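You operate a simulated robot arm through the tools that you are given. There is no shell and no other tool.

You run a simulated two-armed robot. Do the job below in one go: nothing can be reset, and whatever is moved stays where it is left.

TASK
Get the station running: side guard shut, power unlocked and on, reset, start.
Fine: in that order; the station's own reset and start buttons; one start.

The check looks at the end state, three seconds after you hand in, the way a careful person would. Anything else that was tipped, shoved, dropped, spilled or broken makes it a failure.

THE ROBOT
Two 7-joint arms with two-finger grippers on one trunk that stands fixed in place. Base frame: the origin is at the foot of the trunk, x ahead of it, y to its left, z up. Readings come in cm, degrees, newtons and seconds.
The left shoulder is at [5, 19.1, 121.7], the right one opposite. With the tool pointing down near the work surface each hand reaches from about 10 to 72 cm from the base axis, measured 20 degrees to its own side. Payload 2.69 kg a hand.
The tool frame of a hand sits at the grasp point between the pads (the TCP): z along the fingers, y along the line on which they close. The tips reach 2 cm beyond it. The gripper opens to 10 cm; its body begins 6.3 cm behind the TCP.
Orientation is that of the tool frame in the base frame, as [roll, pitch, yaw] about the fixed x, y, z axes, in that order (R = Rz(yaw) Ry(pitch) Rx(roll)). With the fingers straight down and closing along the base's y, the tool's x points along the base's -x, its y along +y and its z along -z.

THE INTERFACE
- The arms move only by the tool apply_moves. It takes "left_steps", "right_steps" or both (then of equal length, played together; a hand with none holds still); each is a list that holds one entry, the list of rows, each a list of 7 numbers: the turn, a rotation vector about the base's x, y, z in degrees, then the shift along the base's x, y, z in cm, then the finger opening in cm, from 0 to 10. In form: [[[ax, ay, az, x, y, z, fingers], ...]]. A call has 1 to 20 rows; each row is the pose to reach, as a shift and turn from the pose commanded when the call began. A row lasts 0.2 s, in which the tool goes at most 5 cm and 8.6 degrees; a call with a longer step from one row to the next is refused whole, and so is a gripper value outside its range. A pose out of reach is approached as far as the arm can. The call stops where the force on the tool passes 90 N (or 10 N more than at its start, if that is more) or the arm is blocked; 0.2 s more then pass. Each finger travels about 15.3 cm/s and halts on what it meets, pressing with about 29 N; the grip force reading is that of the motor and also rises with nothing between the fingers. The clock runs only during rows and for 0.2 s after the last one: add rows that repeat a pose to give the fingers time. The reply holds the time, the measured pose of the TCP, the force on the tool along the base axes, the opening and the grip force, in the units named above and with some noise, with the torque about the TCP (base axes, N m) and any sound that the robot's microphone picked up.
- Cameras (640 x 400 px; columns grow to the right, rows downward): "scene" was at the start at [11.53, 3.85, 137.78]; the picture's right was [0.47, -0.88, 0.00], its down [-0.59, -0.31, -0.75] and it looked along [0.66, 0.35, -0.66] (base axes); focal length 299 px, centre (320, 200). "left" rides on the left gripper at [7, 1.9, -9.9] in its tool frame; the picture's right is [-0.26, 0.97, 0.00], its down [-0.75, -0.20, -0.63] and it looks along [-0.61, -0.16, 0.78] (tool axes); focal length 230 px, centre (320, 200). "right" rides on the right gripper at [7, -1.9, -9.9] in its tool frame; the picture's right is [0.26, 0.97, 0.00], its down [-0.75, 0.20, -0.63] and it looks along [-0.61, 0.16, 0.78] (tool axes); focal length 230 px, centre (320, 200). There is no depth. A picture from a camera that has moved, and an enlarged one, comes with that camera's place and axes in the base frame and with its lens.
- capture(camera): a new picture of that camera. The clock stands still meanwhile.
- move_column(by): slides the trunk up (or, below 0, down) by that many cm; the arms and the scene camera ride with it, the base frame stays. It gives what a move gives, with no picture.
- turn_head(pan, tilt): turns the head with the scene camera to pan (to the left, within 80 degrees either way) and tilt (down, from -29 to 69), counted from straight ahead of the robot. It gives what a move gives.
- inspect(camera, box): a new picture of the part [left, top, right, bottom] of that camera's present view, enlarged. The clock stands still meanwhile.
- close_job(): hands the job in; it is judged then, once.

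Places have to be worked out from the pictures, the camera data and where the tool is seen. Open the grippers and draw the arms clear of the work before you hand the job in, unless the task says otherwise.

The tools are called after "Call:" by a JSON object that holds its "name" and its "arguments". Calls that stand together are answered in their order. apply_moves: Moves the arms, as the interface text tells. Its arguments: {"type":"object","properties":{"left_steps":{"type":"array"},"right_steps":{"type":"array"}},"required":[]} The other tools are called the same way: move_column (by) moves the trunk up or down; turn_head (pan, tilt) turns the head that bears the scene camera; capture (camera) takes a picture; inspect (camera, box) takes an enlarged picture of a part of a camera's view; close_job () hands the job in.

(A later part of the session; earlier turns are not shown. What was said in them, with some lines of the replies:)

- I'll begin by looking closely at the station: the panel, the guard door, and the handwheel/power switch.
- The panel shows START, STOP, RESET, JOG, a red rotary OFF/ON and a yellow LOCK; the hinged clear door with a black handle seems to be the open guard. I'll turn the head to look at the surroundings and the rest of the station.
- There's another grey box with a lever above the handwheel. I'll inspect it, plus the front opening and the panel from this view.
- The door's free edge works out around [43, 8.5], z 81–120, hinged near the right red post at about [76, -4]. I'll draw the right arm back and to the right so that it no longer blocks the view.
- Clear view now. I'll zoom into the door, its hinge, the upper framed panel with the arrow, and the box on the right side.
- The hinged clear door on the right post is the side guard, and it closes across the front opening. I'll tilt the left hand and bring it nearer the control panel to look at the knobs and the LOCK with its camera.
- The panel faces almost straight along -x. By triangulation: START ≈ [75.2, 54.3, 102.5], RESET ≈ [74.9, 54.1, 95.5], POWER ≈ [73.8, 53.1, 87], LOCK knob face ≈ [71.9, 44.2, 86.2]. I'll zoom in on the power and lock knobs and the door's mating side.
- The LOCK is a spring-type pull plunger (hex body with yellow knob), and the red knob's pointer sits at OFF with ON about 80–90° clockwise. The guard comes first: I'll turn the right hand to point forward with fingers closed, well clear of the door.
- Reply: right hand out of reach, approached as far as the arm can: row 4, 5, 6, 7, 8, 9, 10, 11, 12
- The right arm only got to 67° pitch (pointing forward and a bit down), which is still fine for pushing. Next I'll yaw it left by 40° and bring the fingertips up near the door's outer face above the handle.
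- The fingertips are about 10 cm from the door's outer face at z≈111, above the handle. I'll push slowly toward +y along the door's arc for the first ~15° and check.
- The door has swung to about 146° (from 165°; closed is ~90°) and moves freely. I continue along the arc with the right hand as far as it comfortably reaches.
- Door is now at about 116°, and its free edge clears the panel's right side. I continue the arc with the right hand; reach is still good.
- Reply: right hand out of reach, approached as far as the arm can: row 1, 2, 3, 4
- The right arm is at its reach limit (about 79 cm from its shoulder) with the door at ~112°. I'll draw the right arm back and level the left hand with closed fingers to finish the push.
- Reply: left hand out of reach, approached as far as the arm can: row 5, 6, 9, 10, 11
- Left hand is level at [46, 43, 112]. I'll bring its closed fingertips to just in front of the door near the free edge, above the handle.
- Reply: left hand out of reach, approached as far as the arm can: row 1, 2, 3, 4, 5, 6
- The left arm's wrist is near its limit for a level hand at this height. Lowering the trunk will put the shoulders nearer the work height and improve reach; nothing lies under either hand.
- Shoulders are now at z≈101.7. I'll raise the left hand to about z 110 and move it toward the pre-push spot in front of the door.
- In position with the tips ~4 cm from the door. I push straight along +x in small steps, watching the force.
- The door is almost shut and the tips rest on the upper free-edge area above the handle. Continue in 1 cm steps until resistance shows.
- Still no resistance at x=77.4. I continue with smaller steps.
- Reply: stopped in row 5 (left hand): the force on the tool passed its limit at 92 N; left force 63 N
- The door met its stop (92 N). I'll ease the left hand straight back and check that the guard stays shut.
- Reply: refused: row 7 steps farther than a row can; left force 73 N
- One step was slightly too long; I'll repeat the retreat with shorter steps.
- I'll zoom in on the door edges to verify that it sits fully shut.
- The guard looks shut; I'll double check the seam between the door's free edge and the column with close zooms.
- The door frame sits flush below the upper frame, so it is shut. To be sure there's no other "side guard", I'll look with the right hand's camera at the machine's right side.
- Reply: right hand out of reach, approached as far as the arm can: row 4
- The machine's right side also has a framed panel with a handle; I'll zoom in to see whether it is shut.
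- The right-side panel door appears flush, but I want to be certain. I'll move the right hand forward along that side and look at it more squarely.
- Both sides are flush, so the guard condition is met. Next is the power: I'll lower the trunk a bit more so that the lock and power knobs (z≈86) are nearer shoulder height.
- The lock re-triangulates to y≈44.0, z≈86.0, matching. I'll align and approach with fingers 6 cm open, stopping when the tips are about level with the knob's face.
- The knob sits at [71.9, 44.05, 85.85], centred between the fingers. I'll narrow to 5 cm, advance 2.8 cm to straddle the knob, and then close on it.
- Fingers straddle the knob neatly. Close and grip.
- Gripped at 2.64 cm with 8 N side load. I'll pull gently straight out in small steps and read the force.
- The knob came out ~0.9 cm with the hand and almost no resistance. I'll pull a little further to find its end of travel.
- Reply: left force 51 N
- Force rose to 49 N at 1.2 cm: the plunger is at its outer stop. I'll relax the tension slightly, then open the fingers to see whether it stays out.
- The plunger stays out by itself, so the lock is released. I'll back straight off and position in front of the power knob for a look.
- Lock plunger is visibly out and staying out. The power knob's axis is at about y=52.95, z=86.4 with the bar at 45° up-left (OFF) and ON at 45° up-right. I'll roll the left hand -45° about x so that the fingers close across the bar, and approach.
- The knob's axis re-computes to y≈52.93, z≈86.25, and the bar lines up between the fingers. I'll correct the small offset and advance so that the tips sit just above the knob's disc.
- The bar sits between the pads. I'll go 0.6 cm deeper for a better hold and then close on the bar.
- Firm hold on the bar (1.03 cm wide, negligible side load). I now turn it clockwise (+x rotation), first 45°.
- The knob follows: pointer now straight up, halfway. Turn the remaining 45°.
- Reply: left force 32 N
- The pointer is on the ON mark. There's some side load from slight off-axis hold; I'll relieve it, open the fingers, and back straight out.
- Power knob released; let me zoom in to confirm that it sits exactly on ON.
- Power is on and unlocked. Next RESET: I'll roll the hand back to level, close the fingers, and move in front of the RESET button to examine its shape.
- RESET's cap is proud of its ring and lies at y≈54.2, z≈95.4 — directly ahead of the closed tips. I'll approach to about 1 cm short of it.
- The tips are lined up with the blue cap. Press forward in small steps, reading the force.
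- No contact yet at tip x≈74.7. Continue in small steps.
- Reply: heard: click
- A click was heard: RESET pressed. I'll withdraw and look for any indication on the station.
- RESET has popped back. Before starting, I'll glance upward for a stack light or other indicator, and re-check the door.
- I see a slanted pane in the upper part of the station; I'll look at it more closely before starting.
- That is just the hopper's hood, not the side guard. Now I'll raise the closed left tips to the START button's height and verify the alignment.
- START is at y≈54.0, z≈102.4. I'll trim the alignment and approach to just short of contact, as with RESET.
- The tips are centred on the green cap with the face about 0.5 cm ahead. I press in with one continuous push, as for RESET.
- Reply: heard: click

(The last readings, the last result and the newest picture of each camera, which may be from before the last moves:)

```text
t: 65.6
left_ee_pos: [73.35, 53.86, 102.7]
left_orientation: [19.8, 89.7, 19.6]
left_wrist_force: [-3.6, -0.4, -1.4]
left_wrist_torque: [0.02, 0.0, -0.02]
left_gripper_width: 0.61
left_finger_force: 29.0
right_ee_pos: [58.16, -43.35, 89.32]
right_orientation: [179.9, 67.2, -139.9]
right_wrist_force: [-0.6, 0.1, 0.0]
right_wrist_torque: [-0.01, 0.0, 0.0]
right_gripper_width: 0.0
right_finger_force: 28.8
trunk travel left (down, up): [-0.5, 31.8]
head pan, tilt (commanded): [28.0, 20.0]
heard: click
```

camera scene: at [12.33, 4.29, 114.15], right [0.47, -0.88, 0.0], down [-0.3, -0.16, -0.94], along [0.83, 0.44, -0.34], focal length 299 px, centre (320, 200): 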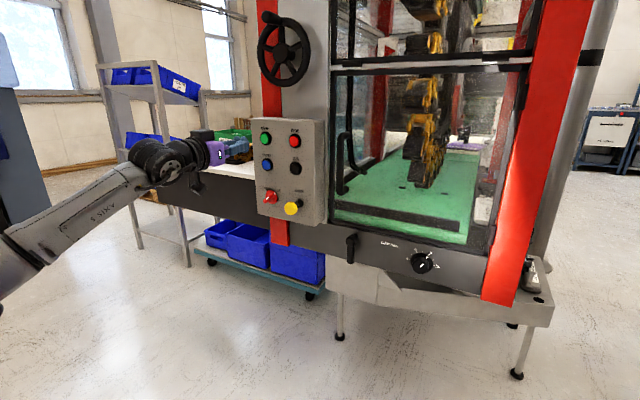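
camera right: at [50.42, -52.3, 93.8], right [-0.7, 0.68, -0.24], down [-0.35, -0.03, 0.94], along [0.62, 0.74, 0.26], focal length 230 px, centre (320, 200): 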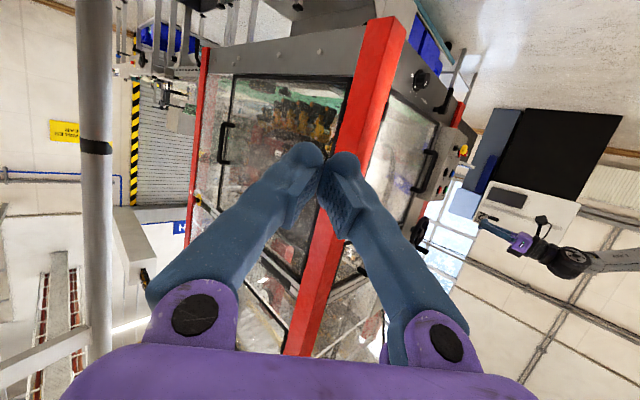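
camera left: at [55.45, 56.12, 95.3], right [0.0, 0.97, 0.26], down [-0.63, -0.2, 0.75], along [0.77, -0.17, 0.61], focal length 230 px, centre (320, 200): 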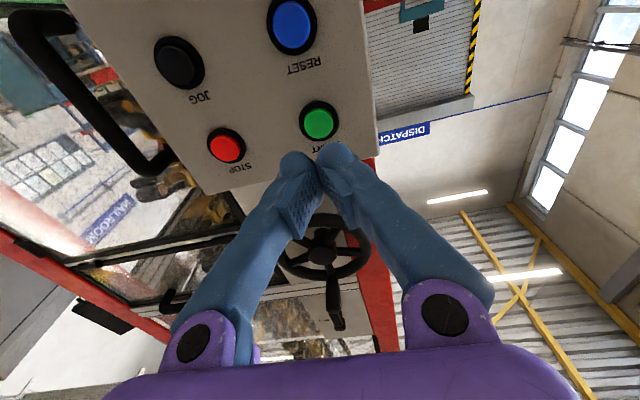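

A click was heard for START. I withdraw straight back and see whether the station runs.

Call:
{"name": "apply_moves", "arguments": {"left_steps": [[[0, 0, 0, -1, 0, 0, 0], [0, 0, 0, -4, 0, 0, 0], [0, 0, 0, -8, 0, 0, 0], [0, 0, 0, -12, 0, 0, 0], [0, 0, 0, -15, 0, 0, 0]]]}}

Call:
{"name": "capture", "arguments": {"camera": "scene"}}

Call:
{"name": "inspect", "arguments": {"camera": "scene", "box": [235, 100, 335, 230]}}

```text
t: 66.8
left_ee_pos: [58.31, 53.77, 102.71]
left_orientation: [22.9, 89.7, 22.5]
left_wrist_force: [-0.4, -0.1, -0.1]
left_wrist_torque: [0.03, 0.0, 0.0]
left_gripper_width: 0.0
left_finger_force: 29.6
right_ee_pos: [58.28, -43.37, 89.41]
right_orientation: [180.0, 67.3, -140.1]
right_wrist_force: [0.1, -0.1, -0.3]
right_wrist_torque: [-0.01, 0.02, 0.02]
right_gripper_width: 0.0
right_finger_force: 28.9
trunk travel left (down, up): [-0.5, 31.8]
head pan, tilt (commanded): [28.0, 20.0]
```

```text
taken
camera scene: at [12.33, 4.27, 114.15], right [0.47, -0.88, 0.0], down [-0.3, -0.16, -0.94], along [0.83, 0.44, -0.34], focal length 299 px, centre (320, 200)
```

scene: 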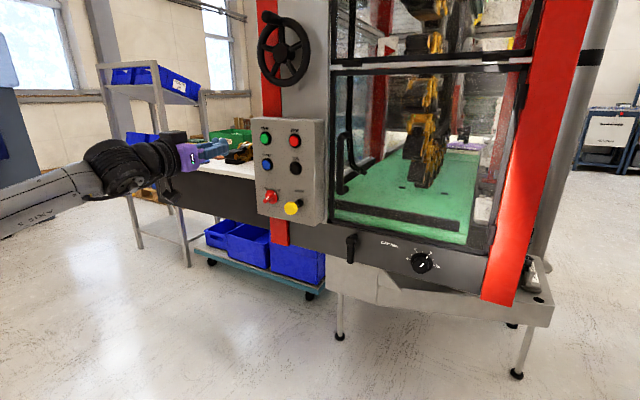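

```text
3.08 times, centred on (285, 165) of scene
camera zoom: at [12.33, 4.27, 114.15], right [0.47, -0.88, 0.0], down [-0.3, -0.16, -0.94], along [0.83, 0.44, -0.34], focal length 921 px, centre (428, 308)
```

zoom: 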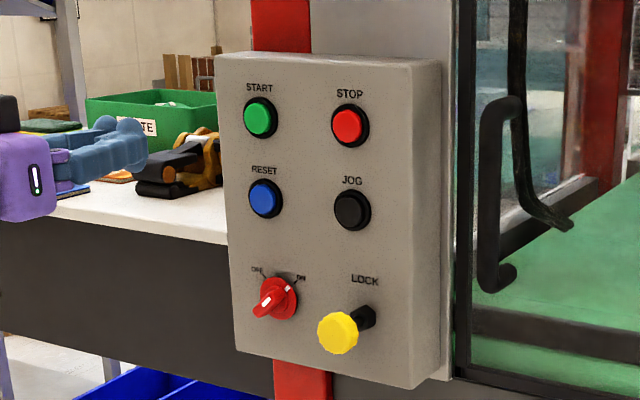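

The panel looks right; I'll check for any motion inside (chain/belt) by taking two enlarged views with some time in between.

Call:
{"name": "inspect", "arguments": {"camera": "scene", "box": [330, 0, 530, 240]}}

Call:
{"name": "apply_moves", "arguments": {"left_steps": [[[0, 0, 0, -1, 0, 0, 2], [0, 0, 0, -2, 0, 0, 4], [0, 0, 0, -3, 0, 0, 5], [0, 0, 0, -3, 0, 0, 5], [0, 0, 0, -3, 0, 0, 5]]]}}

Call:
{"name": "inspect", "arguments": {"camera": "scene", "box": [330, 0, 530, 240]}}

```text
1.67 times, centred on (430, 120) of scene
camera zoom: at [12.33, 4.27, 114.15], right [0.47, -0.88, 0.0], down [-0.3, -0.16, -0.94], along [0.83, 0.44, -0.34], focal length 499 px, centre (137, 333)
```

zoom: 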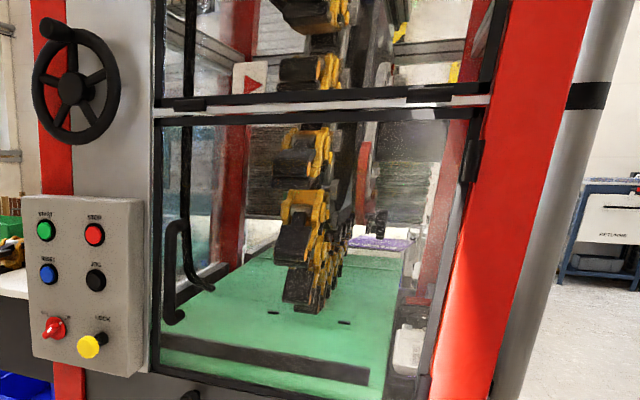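

```text
t: 68.0
left_ee_pos: [55.22, 54.07, 102.63]
left_orientation: [17.4, 89.8, 17.2]
left_wrist_force: [1.0, -0.2, -0.1]
left_wrist_torque: [-0.02, 0.04, 0.01]
left_gripper_width: 5.01
left_finger_force: 0.0
right_ee_pos: [58.25, -43.3, 89.33]
right_orientation: [179.8, 67.2, -140.1]
right_wrist_force: [0.0, 0.3, -0.2]
right_wrist_torque: [0.03, -0.02, 0.02]
right_gripper_width: 0.03
right_finger_force: 29.5
trunk travel left (down, up): [-0.5, 31.8]
head pan, tilt (commanded): [28.0, 20.0]
```

```text
1.67 times, centred on (430, 120) of scene
camera zoom: at [12.33, 4.29, 114.14], right [0.47, -0.88, 0.0], down [-0.3, -0.16, -0.94], along [0.83, 0.44, -0.34], focal length 499 px, centre (137, 333)
```

zoom: 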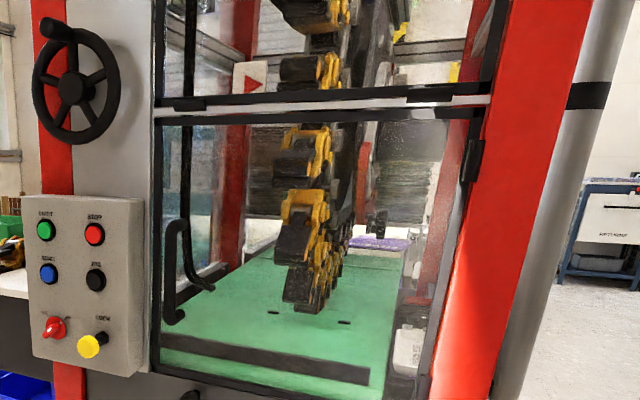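

No visible animation, but RESET and START both clicked with power on and the guard flush. I'll draw both arms back clear and open the grippers, watching for any sound.

Call:
{"name": "apply_moves", "arguments": {"left_steps": [[[0, 4.5, 0, -1.2, -0.8, 0.5, 6], [0, 9, 0, -2.4, -1.6, 1, 7], [0, 13.5, 0, -3.6, -2.4, 1.5, 8], [0, 18, 0, -4.8, -3.2, 2, 9], [0, 22.5, 0, -6, -4, 2.5, 10], [0, 27, 0, -7.2, -4.8, 3, 10], [0, 31.5, 0, -8.4, -5.6, 3.5, 10], [0, 36, 0, -9.6, -6.4, 4, 10], [0, 40.5, 0, -10.8, -7.2, 4.5, 10], [0, 45, 0, -12, -8, 5, 10]]], "right_steps": [[[0, 0, 0, -1.5, 0.8, 0.2, 2], [0, 0, 0, -3, 1.6, 0.4, 4], [0, 0, 0, -4.5, 2.4, 0.6, 6], [0, 0, 0, -6, 3.2, 0.8, 8], [0, 0, 0, -7.5, 4, 1, 10], [0, 0, 0, -9, 4.8, 1.2, 10], [0, 0, 0, -10.5, 5.6, 1.4, 10], [0, 0, 0, -12, 6.4, 1.6, 10], [0, 0, 0, -13.5, 7.2, 1.8, 10], [0, 0, 0, -15, 8, 2, 10]]]}}

Call:
{"name": "capture", "arguments": {"camera": "scene"}}

Call:
{"name": "inspect", "arguments": {"camera": "scene", "box": [235, 100, 335, 230]}}

Call:
{"name": "inspect", "arguments": {"camera": "scene", "box": [320, 40, 380, 90]}}

Call:
{"name": "capture", "arguments": {"camera": "left"}}

```text
t: 70.2
left_ee_pos: [43.18, 45.93, 107.53]
left_orientation: [-179.8, 45.1, 179.9]
left_wrist_force: [-0.5, -0.2, 1.0]
left_wrist_torque: [-0.01, -0.01, -0.02]
left_gripper_width: 9.99
left_finger_force: 0.0
right_ee_pos: [43.23, -35.28, 91.37]
right_orientation: [179.8, 67.2, -140.2]
right_wrist_force: [-0.3, -0.7, 0.0]
right_wrist_torque: [0.0, -0.01, -0.01]
right_gripper_width: 9.98
right_finger_force: 0.1
trunk travel left (down, up): [-0.5, 31.8]
head pan, tilt (commanded): [28.0, 20.0]
```

```text
taken
camera scene: at [12.33, 4.29, 114.14], right [0.47, -0.88, 0.0], down [-0.3, -0.16, -0.94], along [0.83, 0.44, -0.34], focal length 299 px, centre (320, 200)
```

scene: 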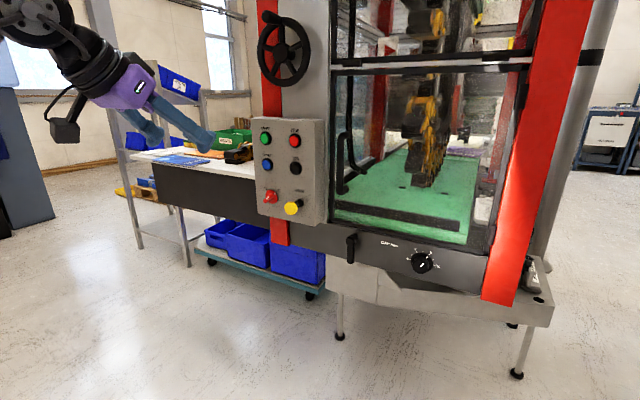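

```text
3.08 times, centred on (285, 165) of scene
camera zoom: at [12.33, 4.29, 114.14], right [0.47, -0.88, 0.0], down [-0.3, -0.16, -0.94], along [0.83, 0.44, -0.34], focal length 921 px, centre (428, 308)
```

zoom: 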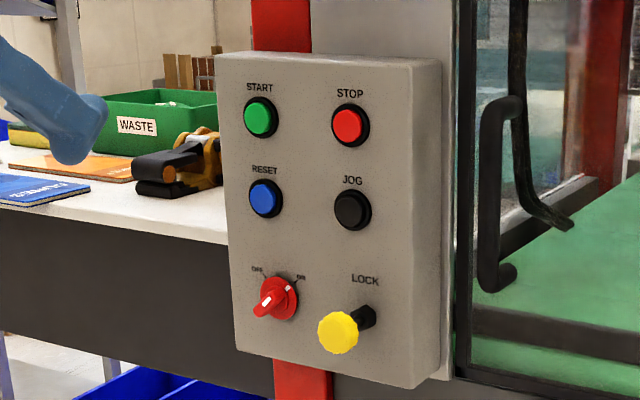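

```text
8.00 times, centred on (350, 65) of scene
camera zoom: at [12.33, 4.29, 114.14], right [0.47, -0.88, 0.0], down [-0.3, -0.16, -0.94], along [0.83, 0.44, -0.34], focal length 2394 px, centre (80, 1280)
```

zoom: 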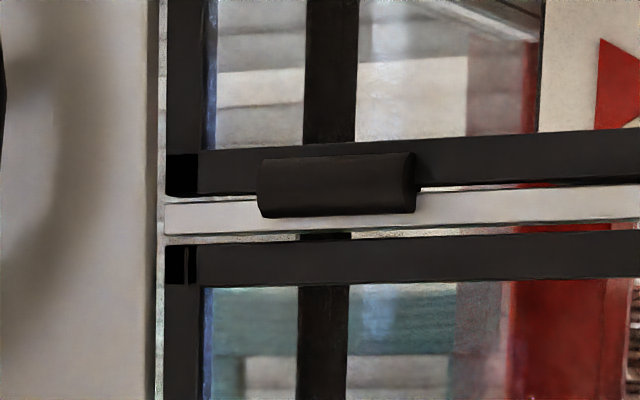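

```text
taken
camera left: at [31.36, 47.91, 109.52], right [0.19, 0.97, 0.18], down [0.08, -0.2, 0.98], along [0.98, -0.17, -0.12], focal length 230 px, centre (320, 200)
```

left: 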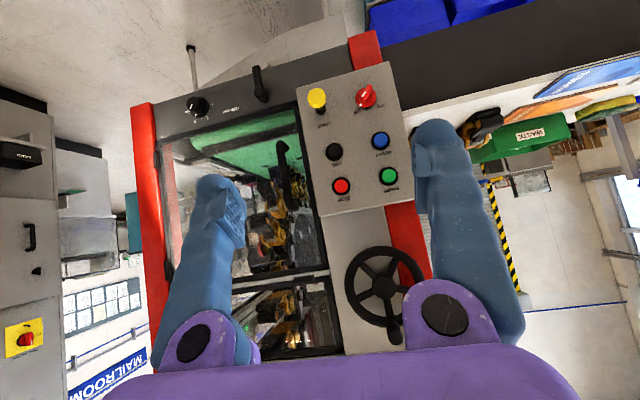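

The chain inside looks slightly different now; I'll zoom again to see whether it is moving.

Call:
{"name": "inspect", "arguments": {"camera": "scene", "box": [330, 0, 530, 240]}}

Call:
{"name": "apply_moves", "arguments": {"left_steps": [[[0, 0, 0, -0.5, 0, 0, 10], [0, 0, 0, -1, 0, 0, 10], [0, 0, 0, -1, 0, 0, 10], [0, 0, 0, -1, 0, 0, 10], [0, 0, 0, -1, 0, 0, 10], [0, 0, 0, -1, 0, 0, 10]]]}}

Call:
{"name": "inspect", "arguments": {"camera": "scene", "box": [330, 0, 530, 240]}}

```text
1.67 times, centred on (430, 120) of scene
camera zoom: at [12.33, 4.29, 114.14], right [0.47, -0.88, 0.0], down [-0.3, -0.16, -0.94], along [0.83, 0.44, -0.34], focal length 499 px, centre (137, 333)
```

zoom: 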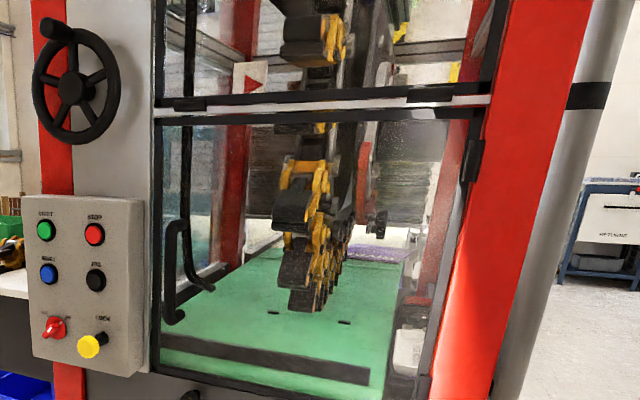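

```text
t: 71.6
left_ee_pos: [42.24, 46.06, 107.56]
left_orientation: [180.0, 45.2, 179.9]
left_wrist_force: [-0.3, 1.1, -0.6]
left_wrist_torque: [0.01, 0.02, 0.03]
left_gripper_width: 10.03
left_finger_force: 0.1
right_ee_pos: [43.2, -35.29, 91.36]
right_orientation: [179.8, 67.2, -140.2]
right_wrist_force: [-0.1, 0.1, -0.1]
right_wrist_torque: [-0.02, 0.0, -0.02]
right_gripper_width: 10.03
right_finger_force: 0.0
trunk travel left (down, up): [-0.5, 31.8]
head pan, tilt (commanded): [28.0, 20.0]
```

```text
1.67 times, centred on (430, 120) of scene
camera zoom: at [12.33, 4.29, 114.15], right [0.47, -0.88, 0.0], down [-0.3, -0.16, -0.94], along [0.83, 0.44, -0.34], focal length 499 px, centre (137, 333)
```

zoom: 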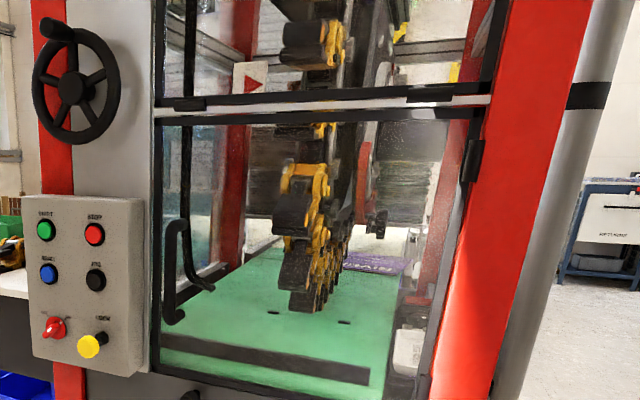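

The chain has moved between the pictures, so the station is running. The guard is shut, the lock is out, power is on ON, both grippers are open and the arms are clear, so I hand the job in.

Call:
{"name": "close_job", "arguments": {}}

```text
The job is handed in.
```

The station is running: between pictures taken after start, the chain inside had moved.

- **Side guard:** I pushed the hinged door with the handle fully shut, and its frame sits flush with the one above. The similar door on the station's right side already looked shut.
- **Power:** I pulled the yellow LOCK knob out and it stays out. The red power knob now points at ON.
- **Reset and start:** I pressed the station's own RESET, then START, once each, and heard one click for each.

I saw nothing else moved or knocked. Both grippers are open, and the arms were drawn clear before I handed in.
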